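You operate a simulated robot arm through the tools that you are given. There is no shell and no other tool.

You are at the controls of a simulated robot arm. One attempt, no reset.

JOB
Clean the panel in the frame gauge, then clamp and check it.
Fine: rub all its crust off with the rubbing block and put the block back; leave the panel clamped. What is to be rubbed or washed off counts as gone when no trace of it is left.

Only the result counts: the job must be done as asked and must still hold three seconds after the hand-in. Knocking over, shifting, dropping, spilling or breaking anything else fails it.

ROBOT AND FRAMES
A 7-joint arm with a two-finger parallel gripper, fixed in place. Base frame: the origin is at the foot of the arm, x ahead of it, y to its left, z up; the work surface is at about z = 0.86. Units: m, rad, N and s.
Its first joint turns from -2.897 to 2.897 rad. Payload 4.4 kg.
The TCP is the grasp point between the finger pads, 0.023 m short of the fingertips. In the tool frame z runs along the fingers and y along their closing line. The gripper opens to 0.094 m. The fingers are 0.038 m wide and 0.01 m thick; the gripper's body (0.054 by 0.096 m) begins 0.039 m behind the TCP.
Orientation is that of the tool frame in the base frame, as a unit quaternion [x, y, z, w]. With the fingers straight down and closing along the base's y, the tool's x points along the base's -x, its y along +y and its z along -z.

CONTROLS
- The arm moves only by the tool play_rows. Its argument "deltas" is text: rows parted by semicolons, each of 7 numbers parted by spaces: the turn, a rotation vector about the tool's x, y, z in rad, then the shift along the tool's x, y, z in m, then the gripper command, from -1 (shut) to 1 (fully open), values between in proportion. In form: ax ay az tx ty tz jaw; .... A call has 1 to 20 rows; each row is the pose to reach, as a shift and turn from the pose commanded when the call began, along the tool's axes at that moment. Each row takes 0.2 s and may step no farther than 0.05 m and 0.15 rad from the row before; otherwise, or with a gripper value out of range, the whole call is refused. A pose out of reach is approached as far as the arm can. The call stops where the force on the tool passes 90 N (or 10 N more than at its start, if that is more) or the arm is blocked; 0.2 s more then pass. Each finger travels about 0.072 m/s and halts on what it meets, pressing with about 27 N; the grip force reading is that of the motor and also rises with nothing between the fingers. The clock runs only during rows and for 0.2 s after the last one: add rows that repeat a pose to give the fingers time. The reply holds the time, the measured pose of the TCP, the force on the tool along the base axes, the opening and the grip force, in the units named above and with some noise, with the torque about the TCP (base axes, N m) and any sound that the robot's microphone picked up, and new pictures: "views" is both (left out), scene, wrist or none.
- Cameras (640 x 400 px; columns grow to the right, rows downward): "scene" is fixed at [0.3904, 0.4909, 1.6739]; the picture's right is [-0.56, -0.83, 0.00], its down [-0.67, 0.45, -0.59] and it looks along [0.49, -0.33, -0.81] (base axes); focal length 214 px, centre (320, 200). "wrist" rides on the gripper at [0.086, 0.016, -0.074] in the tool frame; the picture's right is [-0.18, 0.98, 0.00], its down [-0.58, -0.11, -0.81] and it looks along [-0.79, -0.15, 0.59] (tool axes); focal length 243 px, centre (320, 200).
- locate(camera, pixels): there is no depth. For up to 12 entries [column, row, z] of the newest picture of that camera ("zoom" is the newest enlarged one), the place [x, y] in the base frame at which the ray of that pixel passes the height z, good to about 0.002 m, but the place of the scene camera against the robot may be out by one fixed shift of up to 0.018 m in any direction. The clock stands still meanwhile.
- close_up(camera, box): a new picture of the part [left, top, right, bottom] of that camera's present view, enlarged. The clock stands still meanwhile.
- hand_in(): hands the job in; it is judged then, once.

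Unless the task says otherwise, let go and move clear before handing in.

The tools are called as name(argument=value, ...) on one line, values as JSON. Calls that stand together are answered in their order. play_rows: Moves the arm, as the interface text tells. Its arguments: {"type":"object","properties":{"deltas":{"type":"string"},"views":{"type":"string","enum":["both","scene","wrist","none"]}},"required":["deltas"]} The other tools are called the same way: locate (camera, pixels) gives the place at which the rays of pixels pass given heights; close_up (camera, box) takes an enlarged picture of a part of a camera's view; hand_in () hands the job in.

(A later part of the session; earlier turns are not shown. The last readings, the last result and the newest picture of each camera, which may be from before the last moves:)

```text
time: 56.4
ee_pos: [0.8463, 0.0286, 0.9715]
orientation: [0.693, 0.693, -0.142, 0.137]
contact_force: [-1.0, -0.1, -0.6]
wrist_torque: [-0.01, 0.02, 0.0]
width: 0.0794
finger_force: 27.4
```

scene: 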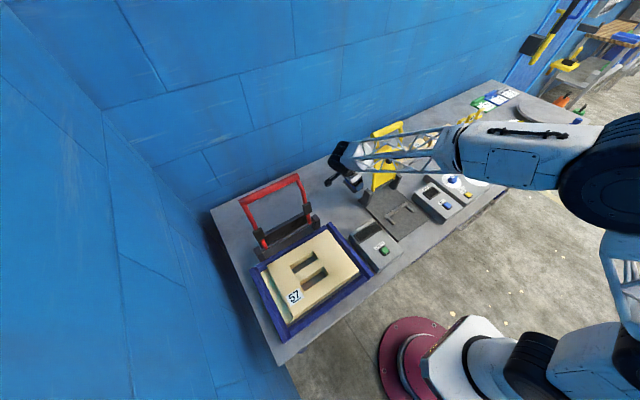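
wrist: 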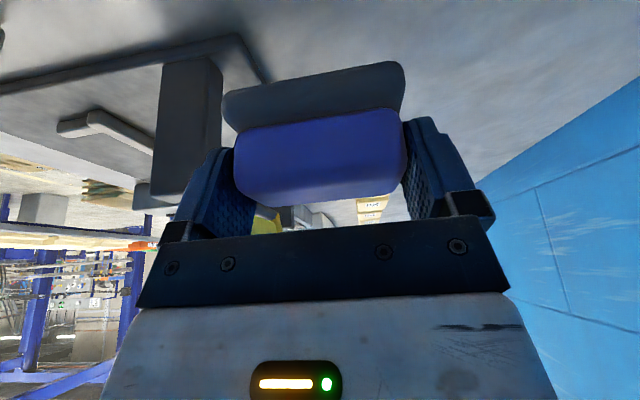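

I'm at x=0.8463, so I'll correct 4 mm in x and lower to just above the table.

play_rows(deltas="0 0 0 0.006 0.002 0.0131 -1;0 0 0 0.0119 0.004 0.0262 -1;0 0 0 0.0179 0.004 0.0393 -1;0 0 0 0.0238 0.004 0.0524 -1;0 0 0 0.0238 0.004 0.0524 -1")

```text
time: 57.6
ee_pos: [0.8499, 0.0311, 0.9151]
orientation: [0.693, 0.693, -0.141, 0.139]
contact_force: [0.0, 0.6, -1.8]
wrist_torque: [-0.02, -0.02, 0.02]
width: 0.0795
finger_force: 26.8
```

scene: 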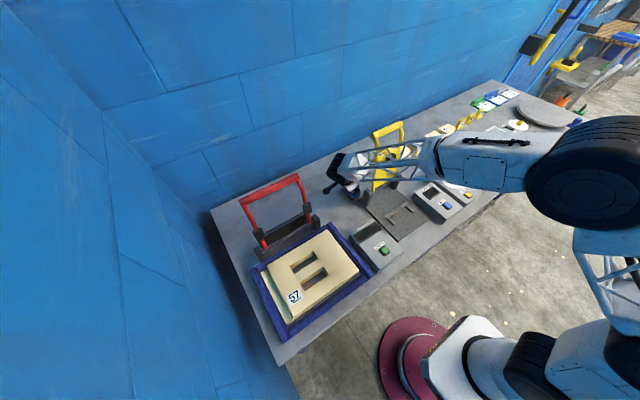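
wrist: 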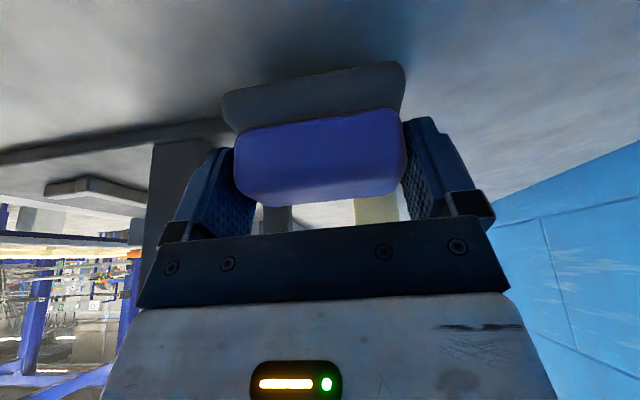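

The block hovers a few millimetres above its place. I'll lower it in 1–2 mm steps.

play_rows(deltas="0 0 0 0.0008 0 0.0018 -1;0 0 0 0.0016 0 0.0037 -1;0 0 0 0.0019 0 0.0046 -1;0 0 0 0.0019 0 0.0046 -1", views="none")

```text
time: 58.6
ee_pos: [0.8511, 0.0304, 0.9093]
orientation: [0.694, 0.693, -0.141, 0.138]
contact_force: [-0.5, 0.3, -0.6]
wrist_torque: [0.01, 0.06, -0.03]
width: 0.0795
finger_force: 27.0
```

play_rows(deltas="0 0 0 0.0004 0 0.0009 -1;0 0 0 0.0006 0 0.0014 -1;0 0 0 0.0006 0 0.0014 -1", views="none")

```text
time: 59.4
ee_pos: [0.8502, 0.0311, 0.9071]
orientation: [0.694, 0.693, -0.141, 0.138]
contact_force: [0.0, 0.2, -0.8]
wrist_torque: [0.0, -0.01, 0.01]
width: 0.0797
finger_force: 27.3
```

No contact yet at z 0.907, so I'll continue in 1 mm steps.

play_rows(deltas="0 0 0 0.0004 0 0.0009 -1;0 0 0 0.0004 0 0.0009 -1", views="none")

play_rows(deltas="0 0 0 0.0003 0 0.0007 -1;0 0 0 0.0003 0 0.0007 -1", views="none")

```text
time: 60.0
ee_pos: [0.8494, 0.0314, 0.9073]
orientation: [0.693, 0.693, -0.142, 0.138]
contact_force: [0.2, -0.9, 4.8]
wrist_torque: [0.1, -0.14, -0.03]
width: 0.0796
finger_force: 26.8
```

```text
time: 60.6
ee_pos: [0.8511, 0.0315, 0.9066]
orientation: [0.694, 0.693, -0.142, 0.137]
contact_force: [-2.8, -2.4, 14.3]
wrist_torque: [-0.09, -0.53, -0.15]
width: 0.0796
finger_force: 27.5
```

The block is on the table at 14 N. I'll ease off half a millimetre and open the jaw.

play_rows(deltas="0 0 0 -0.0002 0 -0.0005 -1;0 0 0 -0.0002 0 -0.0005 -0.0;0 0 0 -0.0002 0 -0.0005 1;0 0 0 -0.0002 0 -0.0005 1;0 0 0 -0.0002 0 -0.0005 1")

```text
time: 61.8
ee_pos: [0.8492, 0.0315, 0.9062]
orientation: [0.694, 0.692, -0.141, 0.137]
contact_force: [-2.8, 1.4, 11.9]
wrist_torque: [0.15, -0.5, 0.08]
width: 0.0923
finger_force: 0.0
```

scene: 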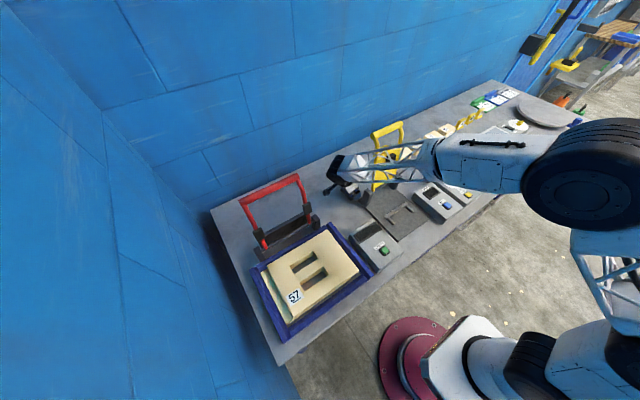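
wrist: 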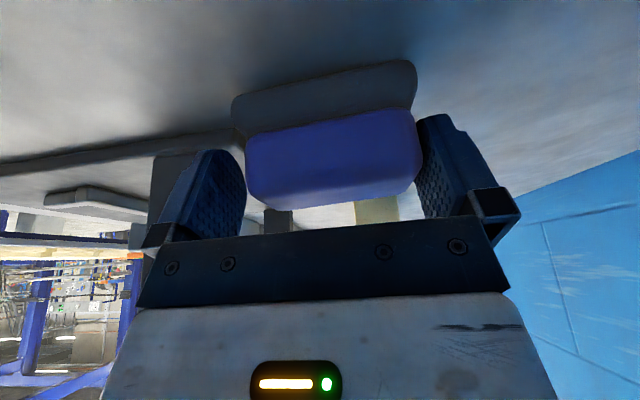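

The jaw stopped at 0.0923 and 12 N remains at the +x finger, so that fingertip is resting on the pad's ledge and has nudged the block slightly. I'll raise a few millimetres straight up to free it.

play_rows(deltas="0 0 0 -0.0006 0 -0.0014 1;0 0 0 -0.0016 0 -0.0037 1;0 0 0 -0.0016 0 -0.0037 1;0 0 0 -0.0016 0 -0.0037 1", views="wrist")

```text
time: 62.8
ee_pos: [0.8493, 0.0317, 0.91]
orientation: [0.694, 0.693, -0.141, 0.138]
contact_force: [-0.9, -0.2, 0.6]
wrist_torque: [0.01, 0.01, 0.01]
width: 0.0941
finger_force: 0.0
```

wrist: 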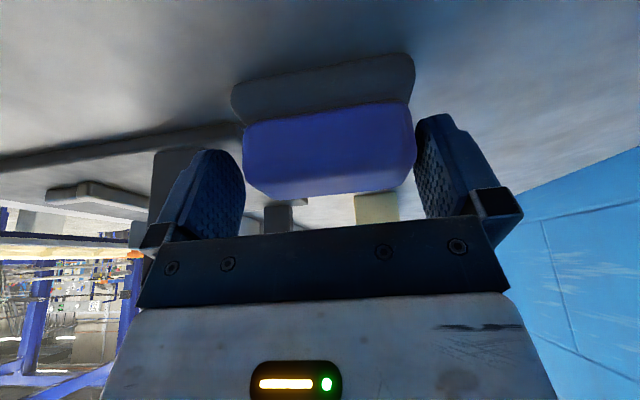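

The hand is free and the block stands about 4 mm from its original spot. I'll centre the open jaw by 3 mm in x and withdraw along the tool axis.

play_rows(deltas="0 0 0 0 0.003 0 1;0 0 0 0 0.003 -0.01 1;0 0 0 0 0.003 -0.03 1;0 0 0 0 0.003 -0.06 1;0 0 0 0 0.003 -0.1 1;0 0 0 0 0.003 -0.14 1;0 0 0 0 0.003 -0.14 1")

```text
time: 64.4
ee_pos: [0.8539, 0.085, 1.0365]
orientation: [0.694, 0.693, -0.142, 0.138]
contact_force: [0.1, 0.7, -0.4]
wrist_torque: [0.02, 0.02, 0.01]
width: 0.094
finger_force: 0.1
```

scene: 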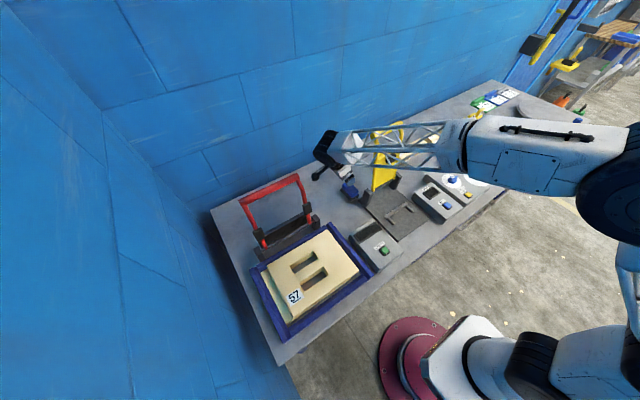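
wrist: 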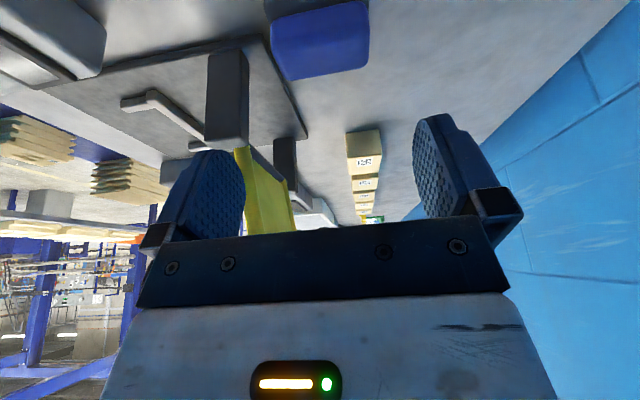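

The block stands in its place, about 5 mm from where it began. Next I'll retreat and bring the tool upright to study the red clamp.

play_rows(deltas="0 0 0 0 0 -0.04 1;0 0.066 0 0.00705 -0.034 -0.0659 1;0 0.133 0 0.0141 -0.068 -0.0918 1;0 0.2 0 0.0212 -0.102 -0.1177 1;0 0.266 0 0.0282 -0.136 -0.1436 1;0 0.333 0 0.0353 -0.17 -0.1694 1;0 0.4 0 0.0423 -0.204 -0.1953 1;0 0.4 0 0.0423 -0.204 -0.1953 1")

```text
time: 66.2
ee_pos: [0.6507, 0.1993, 1.2027]
orientation: [0.707, 0.707, -0.001, -0.003]
contact_force: [-0.8, -0.2, 0.0]
wrist_torque: [0.03, 0.01, 0.0]
width: 0.0937
finger_force: 0.0
```

scene: 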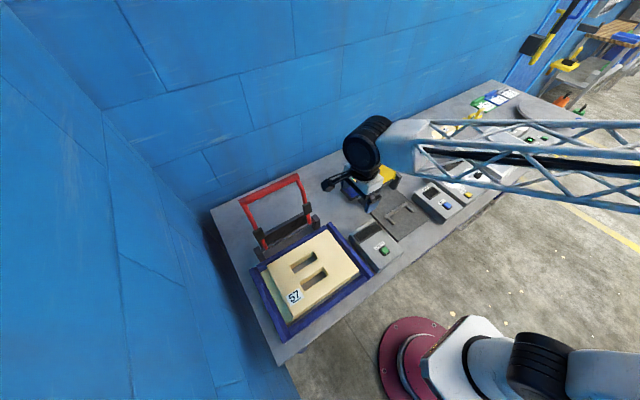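
wrist: 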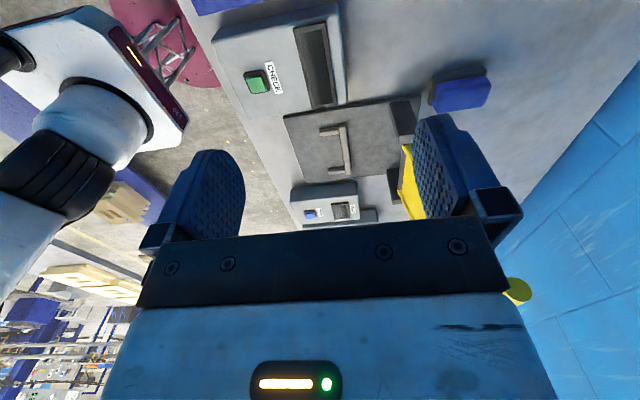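

The block at (460,90) and the CHECK button at (258,82) are both visible. I'll measure them here.

close_up(camera="wrist", box=[400, 40, 520, 140])

close_up(camera="wrist", box=[200, 0, 360, 130])

locate(camera="wrist", pixels=[[258, 82, 0.9], [258, 82, 0.91], [258, 82, 0.92], [244, 72, 0.9], [270, 92, 0.9], [430, 80, 0.865], [489, 70, 0.865], [432, 108, 0.91], [489, 100, 0.91]])

```text
4.00 times, centred on (460, 90) of wrist
```

zoom: 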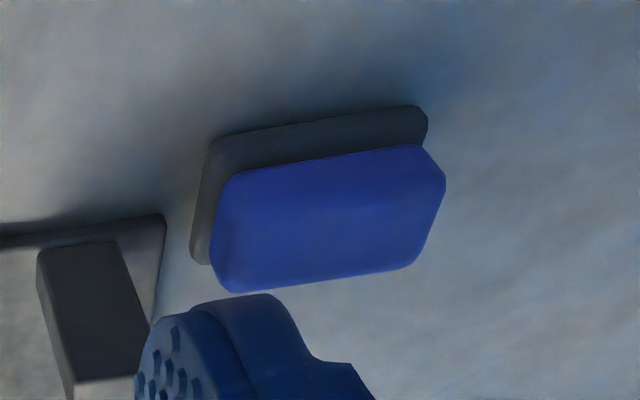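

```text
3.08 times, centred on (280, 65) of wrist
```

zoom: 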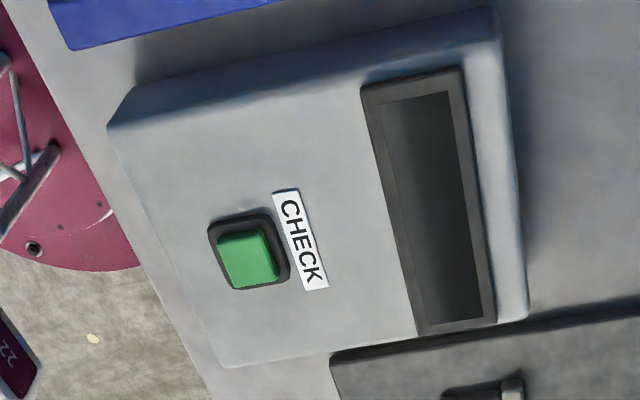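

```text
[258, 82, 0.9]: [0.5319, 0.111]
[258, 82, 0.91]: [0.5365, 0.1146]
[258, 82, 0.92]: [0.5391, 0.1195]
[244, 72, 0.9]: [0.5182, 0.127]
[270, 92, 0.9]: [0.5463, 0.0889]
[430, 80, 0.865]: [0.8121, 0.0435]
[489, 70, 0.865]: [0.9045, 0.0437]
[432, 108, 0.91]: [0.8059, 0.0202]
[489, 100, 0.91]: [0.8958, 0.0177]
```

The block's pad is now centred near x=0.856, within about 5 mm of its original place, and the CHECK button is near (0.535, 0.113). I'll yaw back and move over the gauge to look at the clamp.

play_rows(deltas="0 0 -0.14 0.015 -0.005 0 1;0 0 -0.28 0.03 -0.01 0 1;0 0 -0.42 0.045 -0.015 0 1;0 0 -0.56 0.06 -0.02 0 1;0 0 -0.7 0.075 -0.025 0 1;0 0 -0.84 0.09 -0.03 0 1;0 0 -0.98 0.105 -0.035 0 1;0 0 -1.12 0.12 -0.04 0 1;0 0 -1.26 0.135 -0.045 0 1;0 0 -1.4 0.15 -0.05 0 1;0 0 -1.5 0.165 -0.05 0 1;0 0 -1.5708 0.17 -0.05 0 1;0 0 -1.5708 0.17 -0.05 0 1")

```text
time: 69.0
ee_pos: [0.6011, 0.371, 1.2034]
orientation: [0.0, 1.0, 0.001, -0.003]
contact_force: [0.6, -0.4, 0.0]
wrist_torque: [0.0, -0.03, 0.01]
width: 0.0937
finger_force: 0.0
```

scene: 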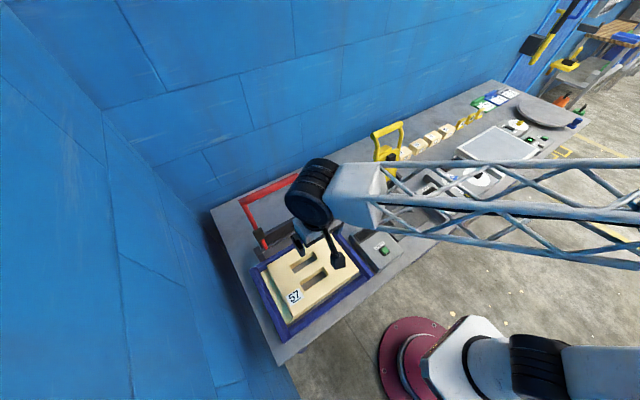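
wrist: 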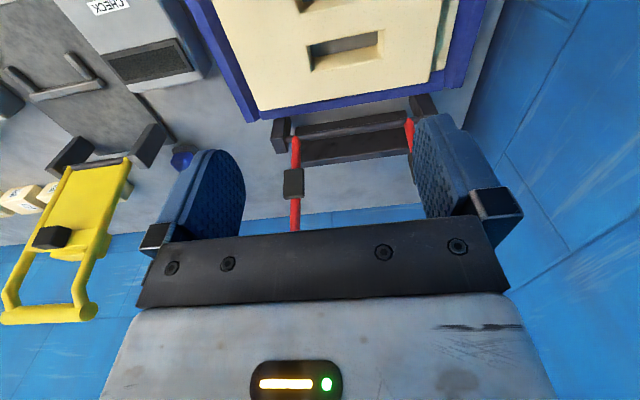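

close_up(camera="wrist", box=[220, 0, 500, 240])

locate(camera="wrist", pixels=[[297, 133, 0.89], [297, 133, 0.9], [297, 133, 0.91], [411, 118, 0.9], [293, 170, 0.95], [293, 196, 0.98], [258, 105, 0.921], [430, 82, 0.921], [280, 118, 0.9], [292, 152, 0.9]])

```text
1.67 times, centred on (360, 120) of wrist
```

zoom: 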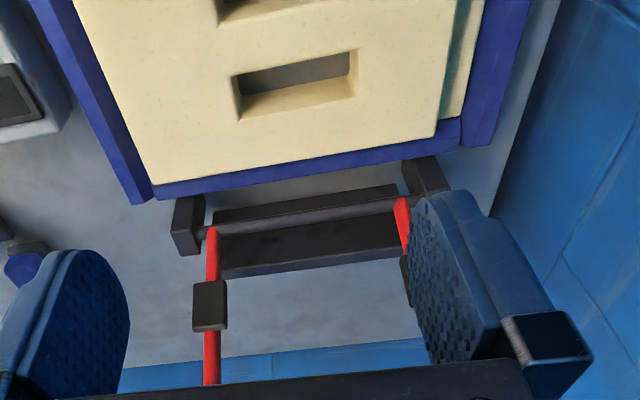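

```text
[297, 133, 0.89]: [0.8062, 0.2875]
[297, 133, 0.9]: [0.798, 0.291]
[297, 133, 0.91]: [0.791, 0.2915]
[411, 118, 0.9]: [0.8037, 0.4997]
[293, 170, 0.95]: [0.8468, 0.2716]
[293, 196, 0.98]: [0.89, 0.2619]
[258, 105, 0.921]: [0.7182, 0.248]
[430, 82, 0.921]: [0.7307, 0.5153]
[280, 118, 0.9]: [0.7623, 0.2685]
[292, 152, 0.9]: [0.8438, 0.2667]
```

locate(camera="scene", pixels=[[309.5, 224, 0.89], [309.5, 224, 0.9], [309.5, 224, 0.92], [266.4, 249, 0.89], [266.4, 249, 0.9], [266.4, 249, 0.92], [307.6, 207.6, 0.95], [307.6, 207.6, 1.0], [258.8, 234.6, 0.95], [258.8, 234.6, 1.0], [299, 176.8, 1.15], [240, 201.9, 1.15]])

```text
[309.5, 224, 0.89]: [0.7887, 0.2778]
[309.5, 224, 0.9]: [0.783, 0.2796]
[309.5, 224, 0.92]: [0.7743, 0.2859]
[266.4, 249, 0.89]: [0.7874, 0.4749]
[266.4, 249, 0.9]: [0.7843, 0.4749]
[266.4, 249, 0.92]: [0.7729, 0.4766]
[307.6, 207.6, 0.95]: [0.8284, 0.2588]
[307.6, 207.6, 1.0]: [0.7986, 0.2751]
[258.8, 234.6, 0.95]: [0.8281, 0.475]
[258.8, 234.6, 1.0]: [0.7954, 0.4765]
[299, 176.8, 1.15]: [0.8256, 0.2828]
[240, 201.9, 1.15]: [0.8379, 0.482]
```

The clamp pivots near (0.798, y, 0.90) with the handle standing almost upright, and its pads will come down on the panel when swung toward -x. I'll rise 0.15 m to see the top bar between the fingers.

play_rows(deltas="0 0 0 0 0 -0.04 1;0 0 0 0 0 -0.08 1;0 0 0 0 0 -0.12 1;0 0 0 0 0 -0.16 1;0 0 0 0 0 -0.16 1")

```text
time: 70.2
ee_pos: [0.6015, 0.3719, 1.3655]
orientation: [0.001, 1.0, 0.0, -0.003]
contact_force: [-0.1, 0.0, -0.6]
wrist_torque: [0.01, 0.01, -0.02]
width: 0.0939
finger_force: 0.1
```

scene: 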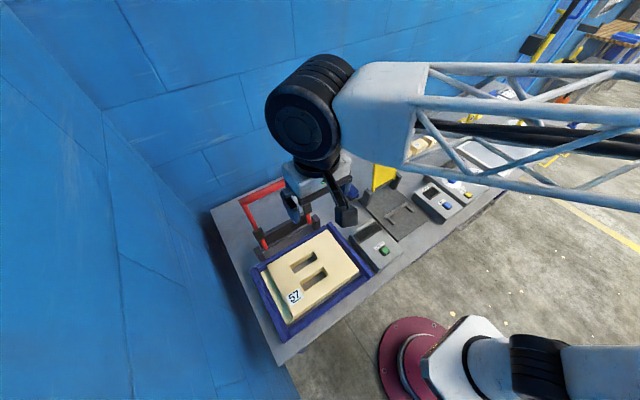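
wrist: 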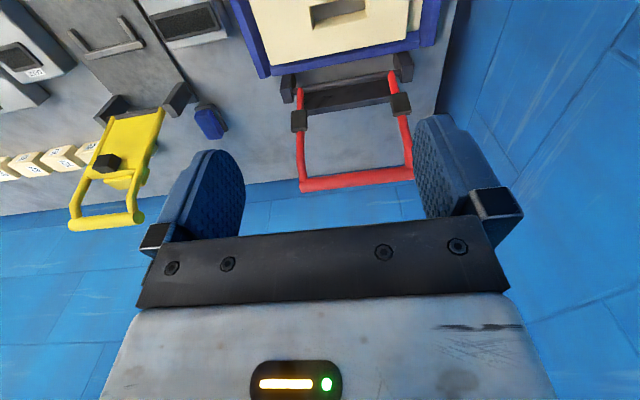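

The red bar is visible from (300,185) to (412,173). I'll triangulate it against the scene view.

locate(camera="wrist", pixels=[[302, 186, 1.13], [302, 186, 1.15], [302, 186, 1.17], [411, 174, 1.13], [411, 174, 1.15], [411, 174, 1.17], [299, 120, 1.0], [299, 120, 1.02], [400, 104, 1.0], [400, 104, 1.02], [300, 103, 0.9], [391, 92, 0.9]])

close_up(camera="wrist", box=[270, 40, 430, 200])

locate(camera="scene", pixels=[[299, 176.8, 1.13], [299, 176.8, 1.15], [299, 176.8, 1.17], [240, 201.9, 1.13], [240, 201.9, 1.15], [240, 201.9, 1.17]])

```text
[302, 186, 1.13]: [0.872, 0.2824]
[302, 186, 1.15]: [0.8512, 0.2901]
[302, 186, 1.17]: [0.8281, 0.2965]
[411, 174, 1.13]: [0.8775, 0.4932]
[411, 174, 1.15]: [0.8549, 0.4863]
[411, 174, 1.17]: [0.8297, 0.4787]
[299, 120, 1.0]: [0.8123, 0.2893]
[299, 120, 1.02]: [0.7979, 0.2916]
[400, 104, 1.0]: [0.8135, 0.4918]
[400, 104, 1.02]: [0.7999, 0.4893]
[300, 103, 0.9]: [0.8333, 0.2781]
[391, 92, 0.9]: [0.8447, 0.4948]
```

```text
2.50 times, centred on (350, 120) of wrist
```

zoom: 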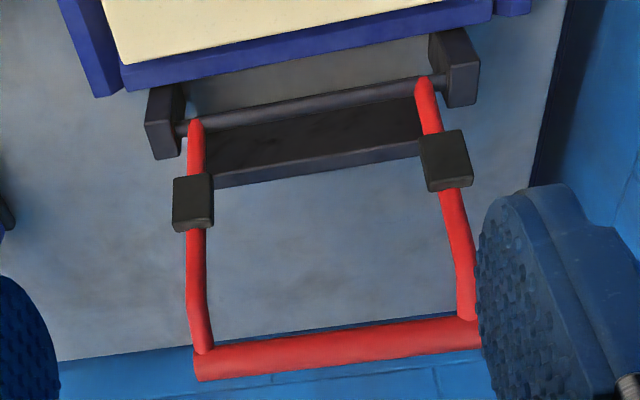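

```text
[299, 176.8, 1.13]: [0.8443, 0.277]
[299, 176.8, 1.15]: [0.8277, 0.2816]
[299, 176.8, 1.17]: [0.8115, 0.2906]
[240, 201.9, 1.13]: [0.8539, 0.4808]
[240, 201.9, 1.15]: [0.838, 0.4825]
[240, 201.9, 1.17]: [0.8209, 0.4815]
```

Both views agree at a bar height of z≈1.17, so the bar runs from (0.828, 0.295) to (0.832, 0.482) with a radius of about 0.27 from the pivot. I'll yaw so the jaws close along x and move above the bar's middle.

play_rows(deltas="0 0 0.14 -0.02 0.001 0.0055 1;0 0 0.28 -0.04 0.002 0.011 1;0 0 0.42 -0.06 0.003 0.0165 1;0 0 0.56 -0.08 0.004 0.022 1;0 0 0.7 -0.1 0.006 0.0275 1;0 0 0.84 -0.12 0.007 0.033 1;0 0 0.98 -0.14 0.008 0.0385 1;0 0 1.12 -0.16 0.009 0.044 1;0 0 1.26 -0.18 0.01 0.05 1;0 0 1.4 -0.2 0.011 0.055 1;0 0 1.5 -0.215 0.012 0.06 1;0 0 1.5708 -0.2275 0.013 0.0655 1;0 0 1.5708 -0.2275 0.013 0.0655 1")

```text
time: 73.0
ee_pos: [0.8291, 0.3834, 1.2981]
orientation: [0.708, 0.706, -0.001, -0.002]
contact_force: [-0.5, -0.1, -0.3]
wrist_torque: [0.0, -0.04, 0.01]
width: 0.0939
finger_force: 0.0
```

scene: 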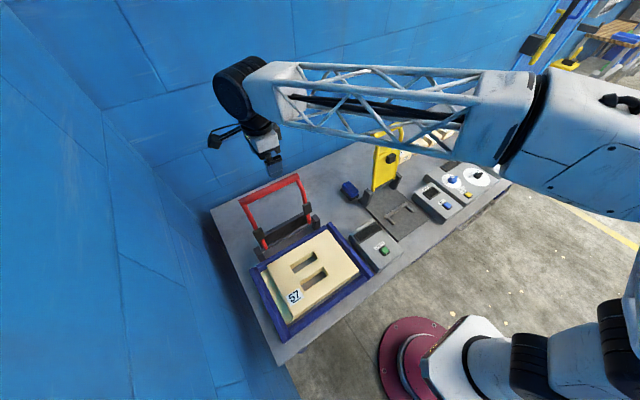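
wrist: 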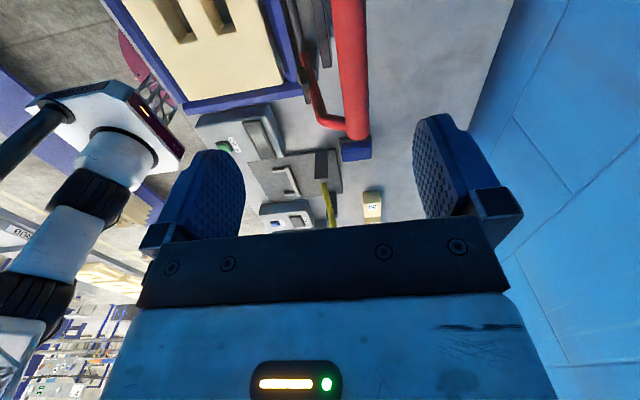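

The bar shows at columns 335–368 in the wrist view. I'll check its x from here.

locate(camera="wrist", pixels=[[350, 10, 1.17], [333, 10, 1.17], [367, 10, 1.17], [353, 70, 1.17], [356, 130, 1.17], [350, 10, 1.18], [356, 130, 1.18], [344, 130, 1.17], [369, 130, 1.17]])

```text
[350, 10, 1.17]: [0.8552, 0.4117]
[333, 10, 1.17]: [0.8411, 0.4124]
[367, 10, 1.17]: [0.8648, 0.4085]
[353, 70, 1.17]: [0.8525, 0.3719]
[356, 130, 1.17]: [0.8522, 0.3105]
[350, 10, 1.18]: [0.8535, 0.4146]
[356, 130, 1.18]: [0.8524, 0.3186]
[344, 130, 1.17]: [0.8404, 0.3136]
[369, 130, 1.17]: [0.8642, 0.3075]
```

From this view the bar's x is 0.853–0.855, and combined with the last wrist view its height is z≈1.148. I'll centre over it and lower the open fingers around the bar.

play_rows(deltas="0 0 0 0 0.0125 0 1;0 0 0 0 0.025 0.01 1;0 0 0 0 0.025 0.05 1;0 0 0 0 0.025 0.09 1;0 0 0 0 0.025 0.12 1;0 0 0 0 0.025 0.148 1;0 0 0 0 0.025 0.148 1")

```text
time: 74.6
ee_pos: [0.8519, 0.3841, 1.1503]
orientation: [0.708, 0.706, -0.001, -0.003]
contact_force: [0.8, 0.1, 0.3]
wrist_torque: [-0.03, 0.02, 0.0]
width: 0.094
finger_force: 0.1
```

scene: 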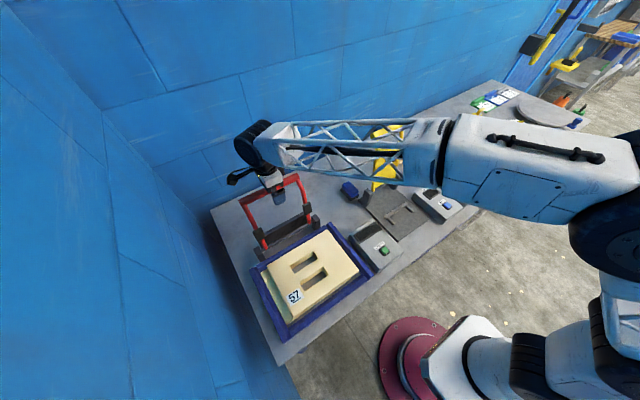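
wrist: 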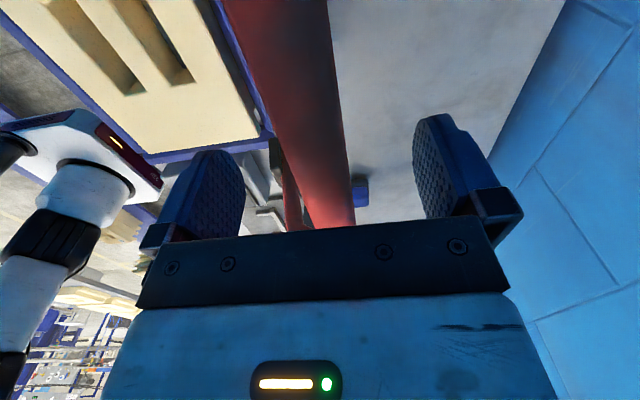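

The bar passes right between the fingers at (323,182), where the TCP is. I'll close on it.

play_rows(deltas="0 0 0 0 0 0 -1;0 0 0 0 0 0 -1;0 0 0 0 0 0 -1;0 0 0 0 0 0 -1;0 0 0 0 0 0 -1")

```text
time: 75.8
ee_pos: [0.8534, 0.3849, 1.1496]
orientation: [0.708, 0.706, -0.001, -0.002]
contact_force: [2.3, -0.4, 2.1]
wrist_torque: [0.07, 0.01, 0.5]
width: 0.0254
finger_force: 45.2
```

scene: 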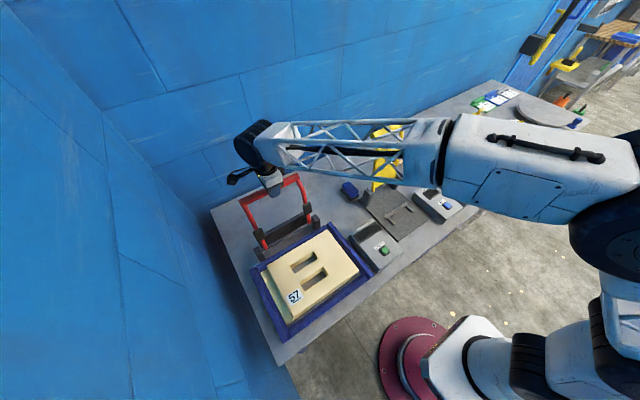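
wrist: 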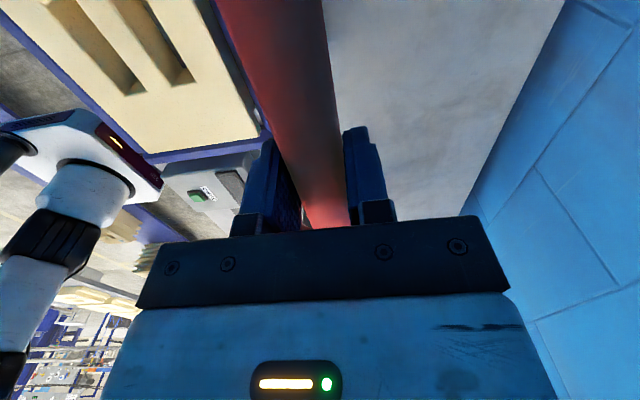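

The bar is held with width 0.0254. I'll swing the handle along its arc toward -x, starting with about 24° while watching the force.

play_rows(deltas="0 0 0 0 -0.0137 -0.0022 -1;0 0 0 0 -0.0275 -0.0039 -1;0 0 0 0 -0.0552 -0.0049 -1;0 0 0 0 -0.0829 -0.0029 -1;0 0 0 0 -0.1102 0.0019 -1;0 0 0 0 -0.1102 0.0019 -1")

```text
time: 77.2
ee_pos: [0.7438, 0.3832, 1.1475]
orientation: [0.708, 0.706, -0.002, -0.002]
contact_force: [-5.2, 15.2, 24.5]
wrist_torque: [0.08, 0.06, 0.29]
width: 0.0256
finger_force: 44.8
```

scene: 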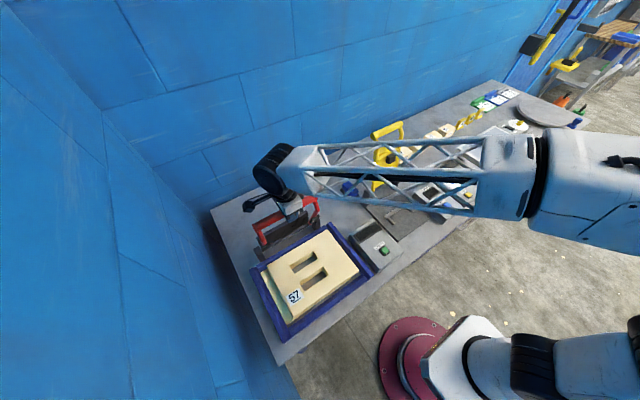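
wrist: 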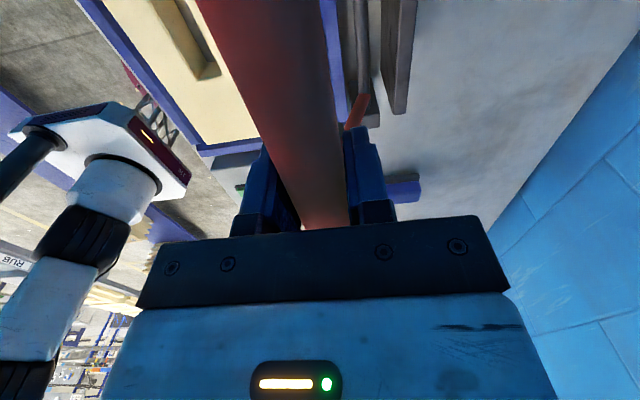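

The handle follows, but 24 N upward says the true arc is 2–3 mm higher, so I'll refit the pivot to x≈0.797. I'll continue the swing along the corrected arc.

play_rows(deltas="0 0 0 0 -0.004 -0.0025 -1;0 0 0 0 -0.0284 0.0048 -1;0 0 0 0 -0.0544 0.0148 -1;0 0 0 0 -0.0792 0.0274 -1;0 0 0 0 -0.0792 0.0274 -1")

```text
time: 78.4
ee_pos: [0.6641, 0.3836, 1.1195]
orientation: [0.708, 0.706, -0.003, -0.003]
contact_force: [8.8, -27.3, -18.9]
wrist_torque: [0.08, 0.07, 0.3]
width: 0.0262
finger_force: 44.5
```

scene: 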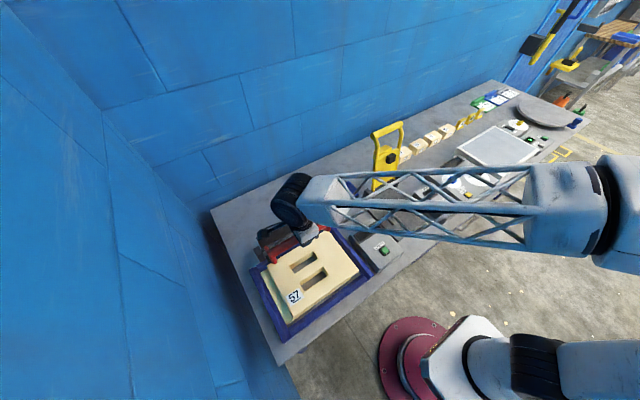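
wrist: 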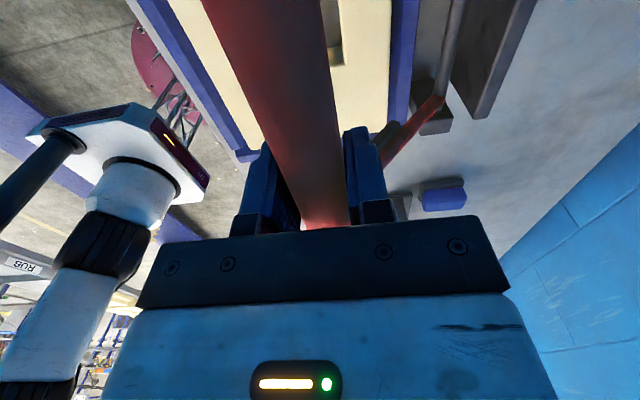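

The forces now point inward and -y, so a refit gives the pivot at (0.798, 0.9015) with radius 0.2545. I'll correct onto that arc, shift 2 mm to -y, and continue lowering.

play_rows(deltas="0 0 0 -0.001 0.001 0.0019 -1;0 0 0 -0.002 -0.011 0.0098 -1;0 0 0 -0.002 -0.0227 0.0184 -1;0 0 0 -0.002 -0.033 0.0268 -1;0 0 0 -0.002 -0.0428 0.0358 -1;0 0 0 -0.002 -0.0428 0.0358 -1")

```text
time: 79.8
ee_pos: [0.6207, 0.3811, 1.0846]
orientation: [0.707, 0.707, -0.003, -0.003]
contact_force: [13.4, 11.0, -17.6]
wrist_torque: [-0.93, 0.24, 0.35]
width: 0.0257
finger_force: 44.8
```

scene: 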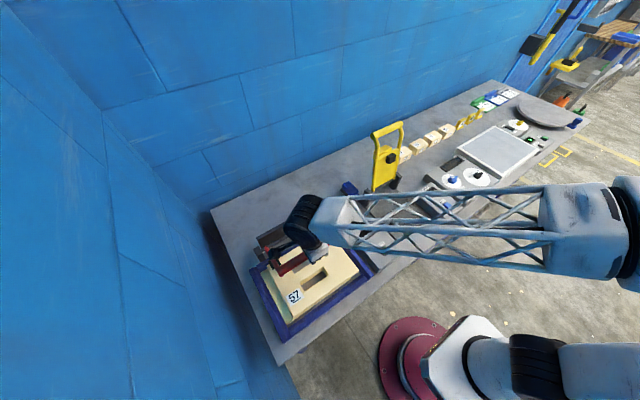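
wrist: 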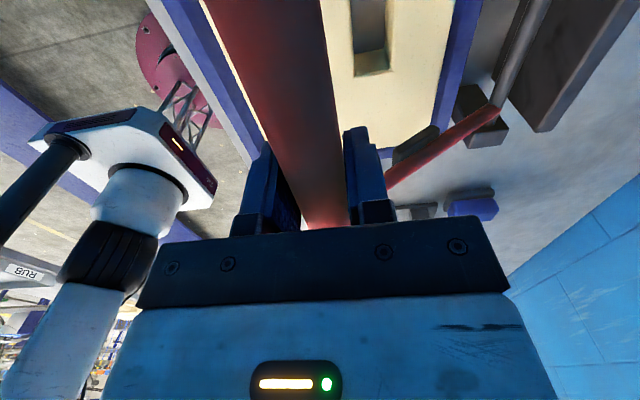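

The handle is at about 45° and still pulls inward by roughly 2 mm, so I'll tighten the radius to 0.248 and continue to about 35°.

play_rows(deltas="0 0 0 0.001 0.0014 0.0014 -1;0 0 0 0.001 -0.006 0.0095 -1;0 0 0 0.001 -0.0132 0.0172 -1;0 0 0 0.001 -0.02 0.0257 -1;0 0 0 0.001 -0.0264 0.0343 -1;0 0 0 0.001 -0.0264 0.0343 -1")

```text
time: 81.2
ee_pos: [0.5957, 0.3819, 1.0518]
orientation: [0.707, 0.707, -0.001, -0.002]
contact_force: [21.5, 29.1, -17.5]
wrist_torque: [-0.05, 0.11, 0.35]
width: 0.026
finger_force: 45.1
```

scene: 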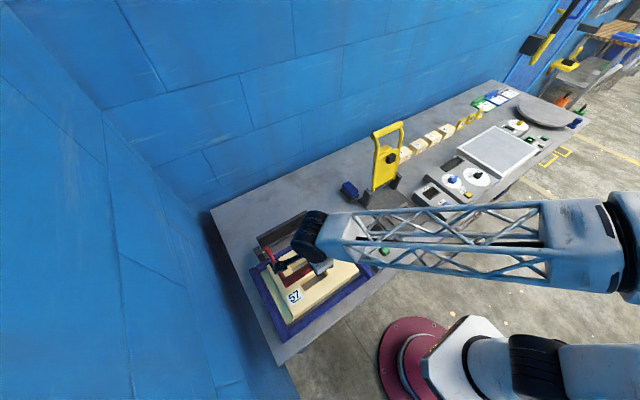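
wrist: 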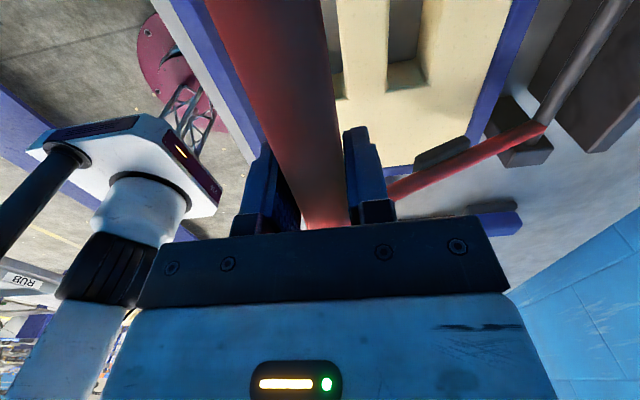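

The bar sits at about 33° and pushes the tool +y and inward by about 2–3 mm. I'll correct by those amounts and lower another 14 mm.

play_rows(deltas="0 0 0 0.002 0.002 0.0014 -1;0 0 0 0.002 0.0 0.005 -1;0 0 0 0.0022 -0.0021 0.0083 -1;0 0 0 0.0024 -0.0042 0.0117 -1;0 0 0 0.0024 -0.0062 0.0151 -1;0 0 0 0.0024 -0.0062 0.0151 -1")

```text
time: 82.6
ee_pos: [0.5872, 0.3844, 1.0378]
orientation: [0.708, 0.707, -0.001, -0.003]
contact_force: [-14.4, -22.1, 5.3]
wrist_torque: [0.61, -0.26, 0.35]
width: 0.0257
finger_force: 45.0
```

scene: 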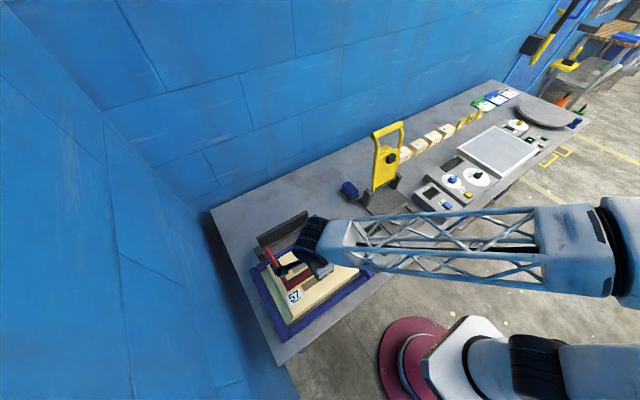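
wrist: 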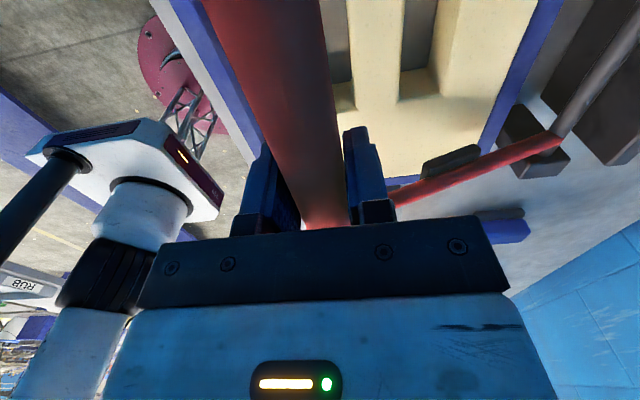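

close_up(camera="wrist", box=[340, 80, 600, 240])

close_up(camera="scene", box=[230, 190, 370, 330])

```text
2.46 times, centred on (470, 160) of wrist
```

zoom: 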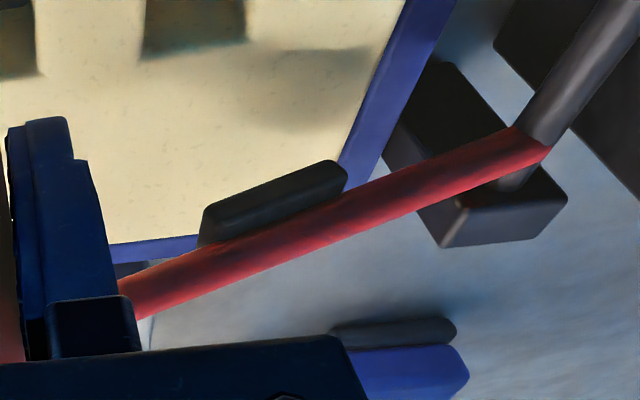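

```text
2.86 times, centred on (300, 260) of scene
```

zoom: 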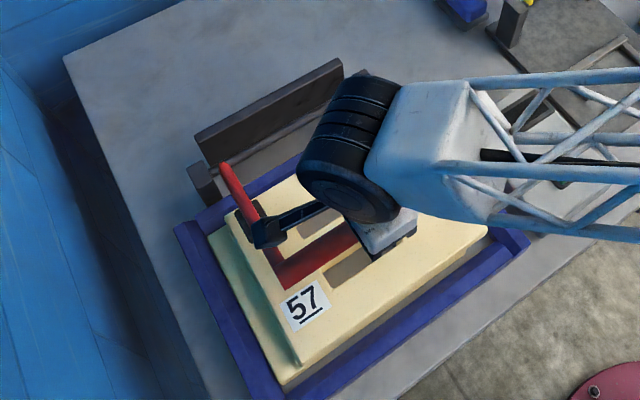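

The pad at zoom (275,200) is still above the panel, with its shadow offset. I'll continue down with a small correction, watching for the upward force when it lands.

play_rows(deltas="0 0 0 -0.001 -0.0013 -0.0008 -1;0 0 0 -0.001 -0.0037 0.0039 -1;0 0 0 -0.001 -0.0061 0.0085 -1;0 0 0 -0.001 -0.0061 0.0085 -1", views="wrist")

```text
time: 83.6
ee_pos: [0.5821, 0.3847, 1.0284]
orientation: [0.708, 0.707, -0.001, -0.002]
contact_force: [43.8, 7.5, -24.7]
wrist_torque: [0.39, 0.3, 0.43]
width: 0.0257
finger_force: 45.4
```

wrist: 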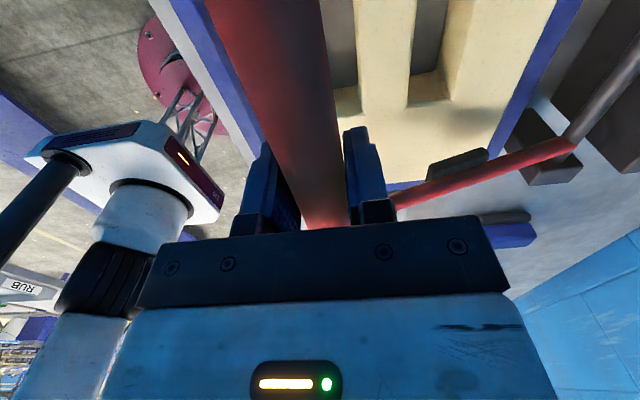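

The handle now pulls +x at 44 N and down, so I'm outside its arc. I'll back off 3 mm in +x and 1 mm down and read again.

play_rows(deltas="0 0 0 0 0.0015 0.0005 -1;0 0 0 0 0.003 0.001 -1;0 0 0 0 0.003 0.001 -1", views="none")

```text
time: 84.4
ee_pos: [0.5852, 0.3857, 1.028]
orientation: [0.708, 0.706, -0.001, -0.002]
contact_force: [-34.3, 0.0, 12.3]
wrist_torque: [0.39, -0.19, 0.15]
width: 0.0256
finger_force: 44.8
```

That gives a stiffness of about 26 N/mm in x, so I'm within 1–2 mm of the arc, at roughly (0.5839, 1.028). I'll continue downward along the tangent.

play_rows(deltas="0 0 0 0 -0.0012 0.0003 -1;0 0 0 0 -0.0031 0.0042 -1;0 0 0 0 -0.0049 0.008 -1;0 0 0 0 -0.0049 0.008 -1", views="wrist")

```text
time: 85.4
ee_pos: [0.5787, 0.3849, 1.019]
orientation: [0.707, 0.707, -0.002, -0.002]
contact_force: [-18.6, 9.8, 4.7]
wrist_torque: [0.69, -0.21, 0.28]
width: 0.0256
finger_force: 45.0
```

wrist: 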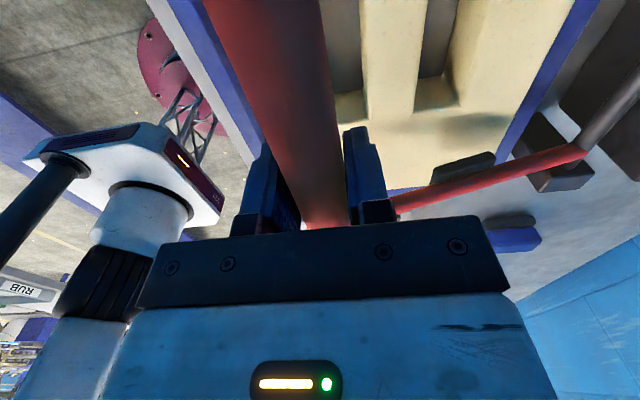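

Forces are modest and the handle is lowering smoothly. I'll take another 16 mm along the tangent.

play_rows(deltas="0 0 0 0 -0.0024 0.004 -1;0 0 0 0 -0.0041 0.008 -1;0 0 0 0 -0.0057 0.012 -1;0 0 0 0 -0.0071 0.016 -1;0 0 0 0 -0.0071 0.016 -1", views="wrist")

```text
time: 86.6
ee_pos: [0.5728, 0.3847, 1.0017]
orientation: [0.707, 0.707, 0.0, -0.002]
contact_force: [14.2, 22.8, -7.3]
wrist_torque: [0.39, -0.07, 0.33]
width: 0.0258
finger_force: 45.4
```

wrist: 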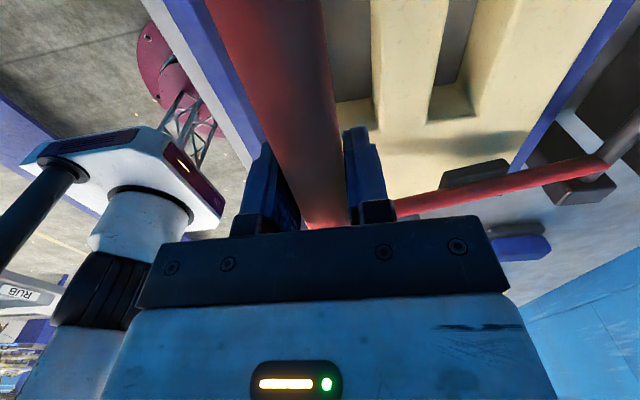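

close_up(camera="wrist", box=[380, 90, 620, 240])

close_up(camera="scene", box=[230, 190, 370, 330])

```text
2.67 times, centred on (500, 165) of wrist
```

zoom: 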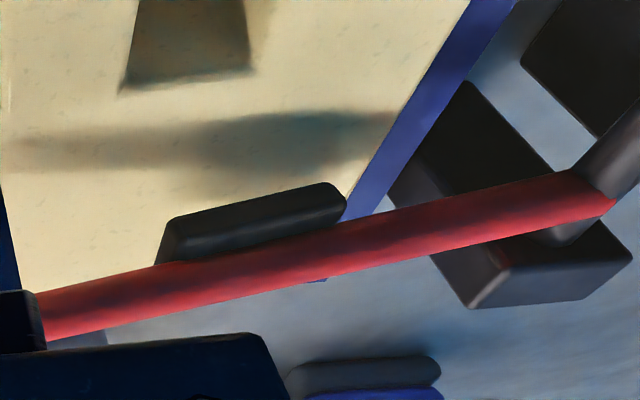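

```text
2.86 times, centred on (300, 260) of scene
```

zoom: 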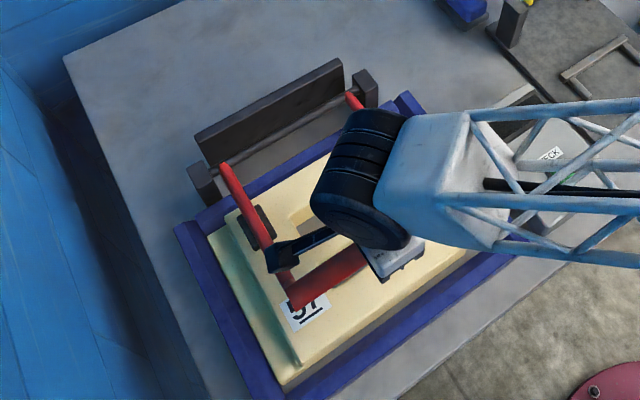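

The pads are nearly over the panel, with the shadows closing in. I'll go down another 16 mm in small steps.

play_rows(deltas="0 0 0 0.0005 -0.0005 0.0043 -1;0 0 0 0.001 -0.0014 0.0087 -1;0 0 0 0.001 -0.0024 0.0126 -1;0 0 0 0.001 -0.0035 0.0164 -1;0 0 0 0.001 -0.0035 0.0164 -1", views="wrist")

```text
time: 87.8
ee_pos: [0.5688, 0.3841, 0.986]
orientation: [0.708, 0.706, -0.002, -0.002]
contact_force: [-29.5, -28.9, 3.5]
wrist_torque: [-0.35, -0.05, 0.43]
width: 0.0251
finger_force: 45.4
```

wrist: 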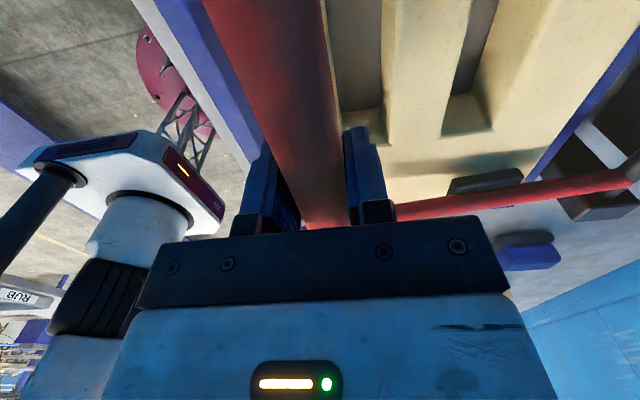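

play_rows(deltas="0 0 0 -0.001 -0.0011 0 -1;0 0 0 -0.001 -0.0025 0.004 -1;0 0 0 -0.001 -0.0037 0.008 -1;0 0 0 -0.001 -0.0047 0.012 -1;0 0 0 -0.001 -0.0047 0.012 -1", views="wrist")

```text
time: 89.0
ee_pos: [0.5662, 0.3846, 0.9741]
orientation: [0.707, 0.707, -0.001, -0.002]
contact_force: [54.9, -9.2, -13.5]
wrist_torque: [0.19, 0.21, 0.32]
width: 0.0258
finger_force: 44.9
```

wrist: 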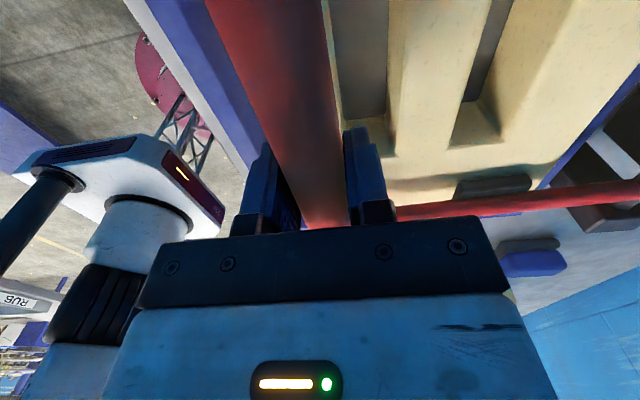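

The bar's motion is now nearly vertical (Fx 55 N, so I'm 2 mm too far in -x). I'll correct +2 mm and continue down.

play_rows(deltas="0 0 0 -0.0003 0.0018 0.001 -1;0 0 0 -0.0003 0.0016 0.004 -1;0 0 0 -0.0003 0.0013 0.008 -1;0 0 0 -0.0003 0.0013 0.008 -1", views="wrist")

```text
time: 90.0
ee_pos: [0.564, 0.3844, 0.968]
orientation: [0.708, 0.707, -0.001, -0.003]
contact_force: [-15.0, 4.5, 33.4]
wrist_torque: [0.04, -0.01, 0.28]
width: 0.0263
finger_force: 44.8
```

wrist: 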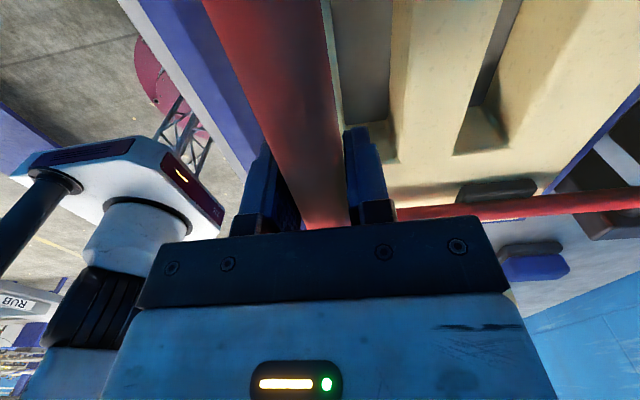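

Fz is now 33 N upward, so the pads may have landed. I'll look closely.

close_up(camera="wrist", box=[400, 120, 620, 240])

close_up(camera="scene", box=[230, 190, 370, 330])

```text
2.91 times, centred on (510, 180) of wrist
```

zoom: 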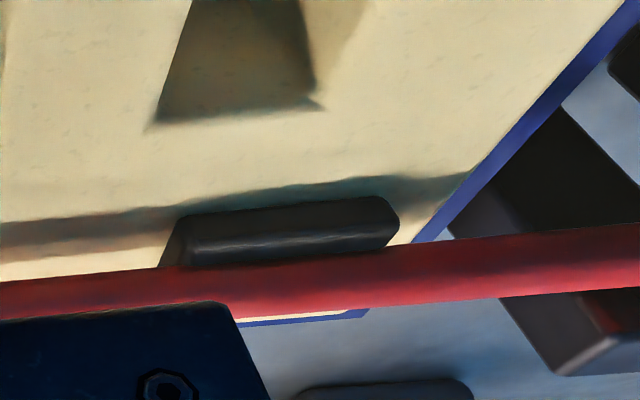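

```text
2.86 times, centred on (300, 260) of scene
```

zoom: 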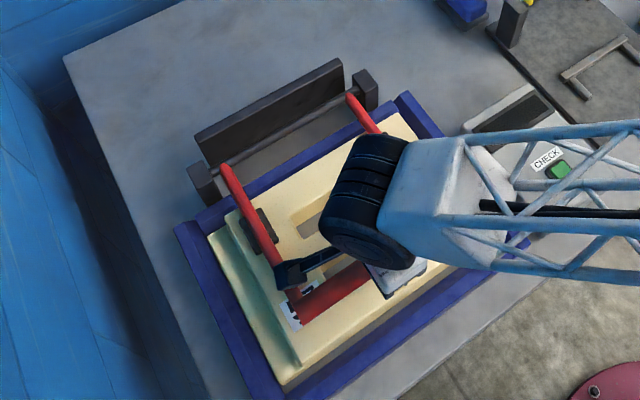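

The pad and its shadow almost meet, so it is at or near contact. I'll push down 2 mm more and read the force and any sound.

play_rows(deltas="0 0 0 0 0.0 0.001 -1;0 0 0 0 0.0 0.002 -1;0 0 0 0 0.0 0.002 -1", views="none")

```text
time: 90.8
ee_pos: [0.5644, 0.3841, 0.9645]
orientation: [0.708, 0.707, -0.001, -0.003]
contact_force: [-40.1, -2.8, 32.9]
wrist_torque: [0.07, -0.12, 0.29]
width: 0.0253
finger_force: 44.8
```

play_rows(deltas="0 0 0 0 -0.0015 0 -1;0 0 0 0 -0.0015 0.002 -1;0 0 0 0 -0.0015 0.002 -1;0 0 0 0 -0.0015 0.002 -1", views="wrist")

```text
time: 91.8
ee_pos: [0.5653, 0.3835, 0.9631]
orientation: [0.708, 0.706, -0.001, -0.001]
contact_force: [-8.6, -7.0, 33.4]
wrist_torque: [0.16, -0.03, 0.35]
width: 0.0256
finger_force: 44.8
```

wrist: 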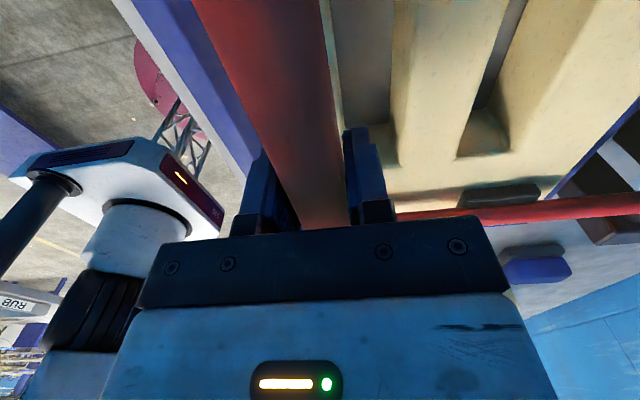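

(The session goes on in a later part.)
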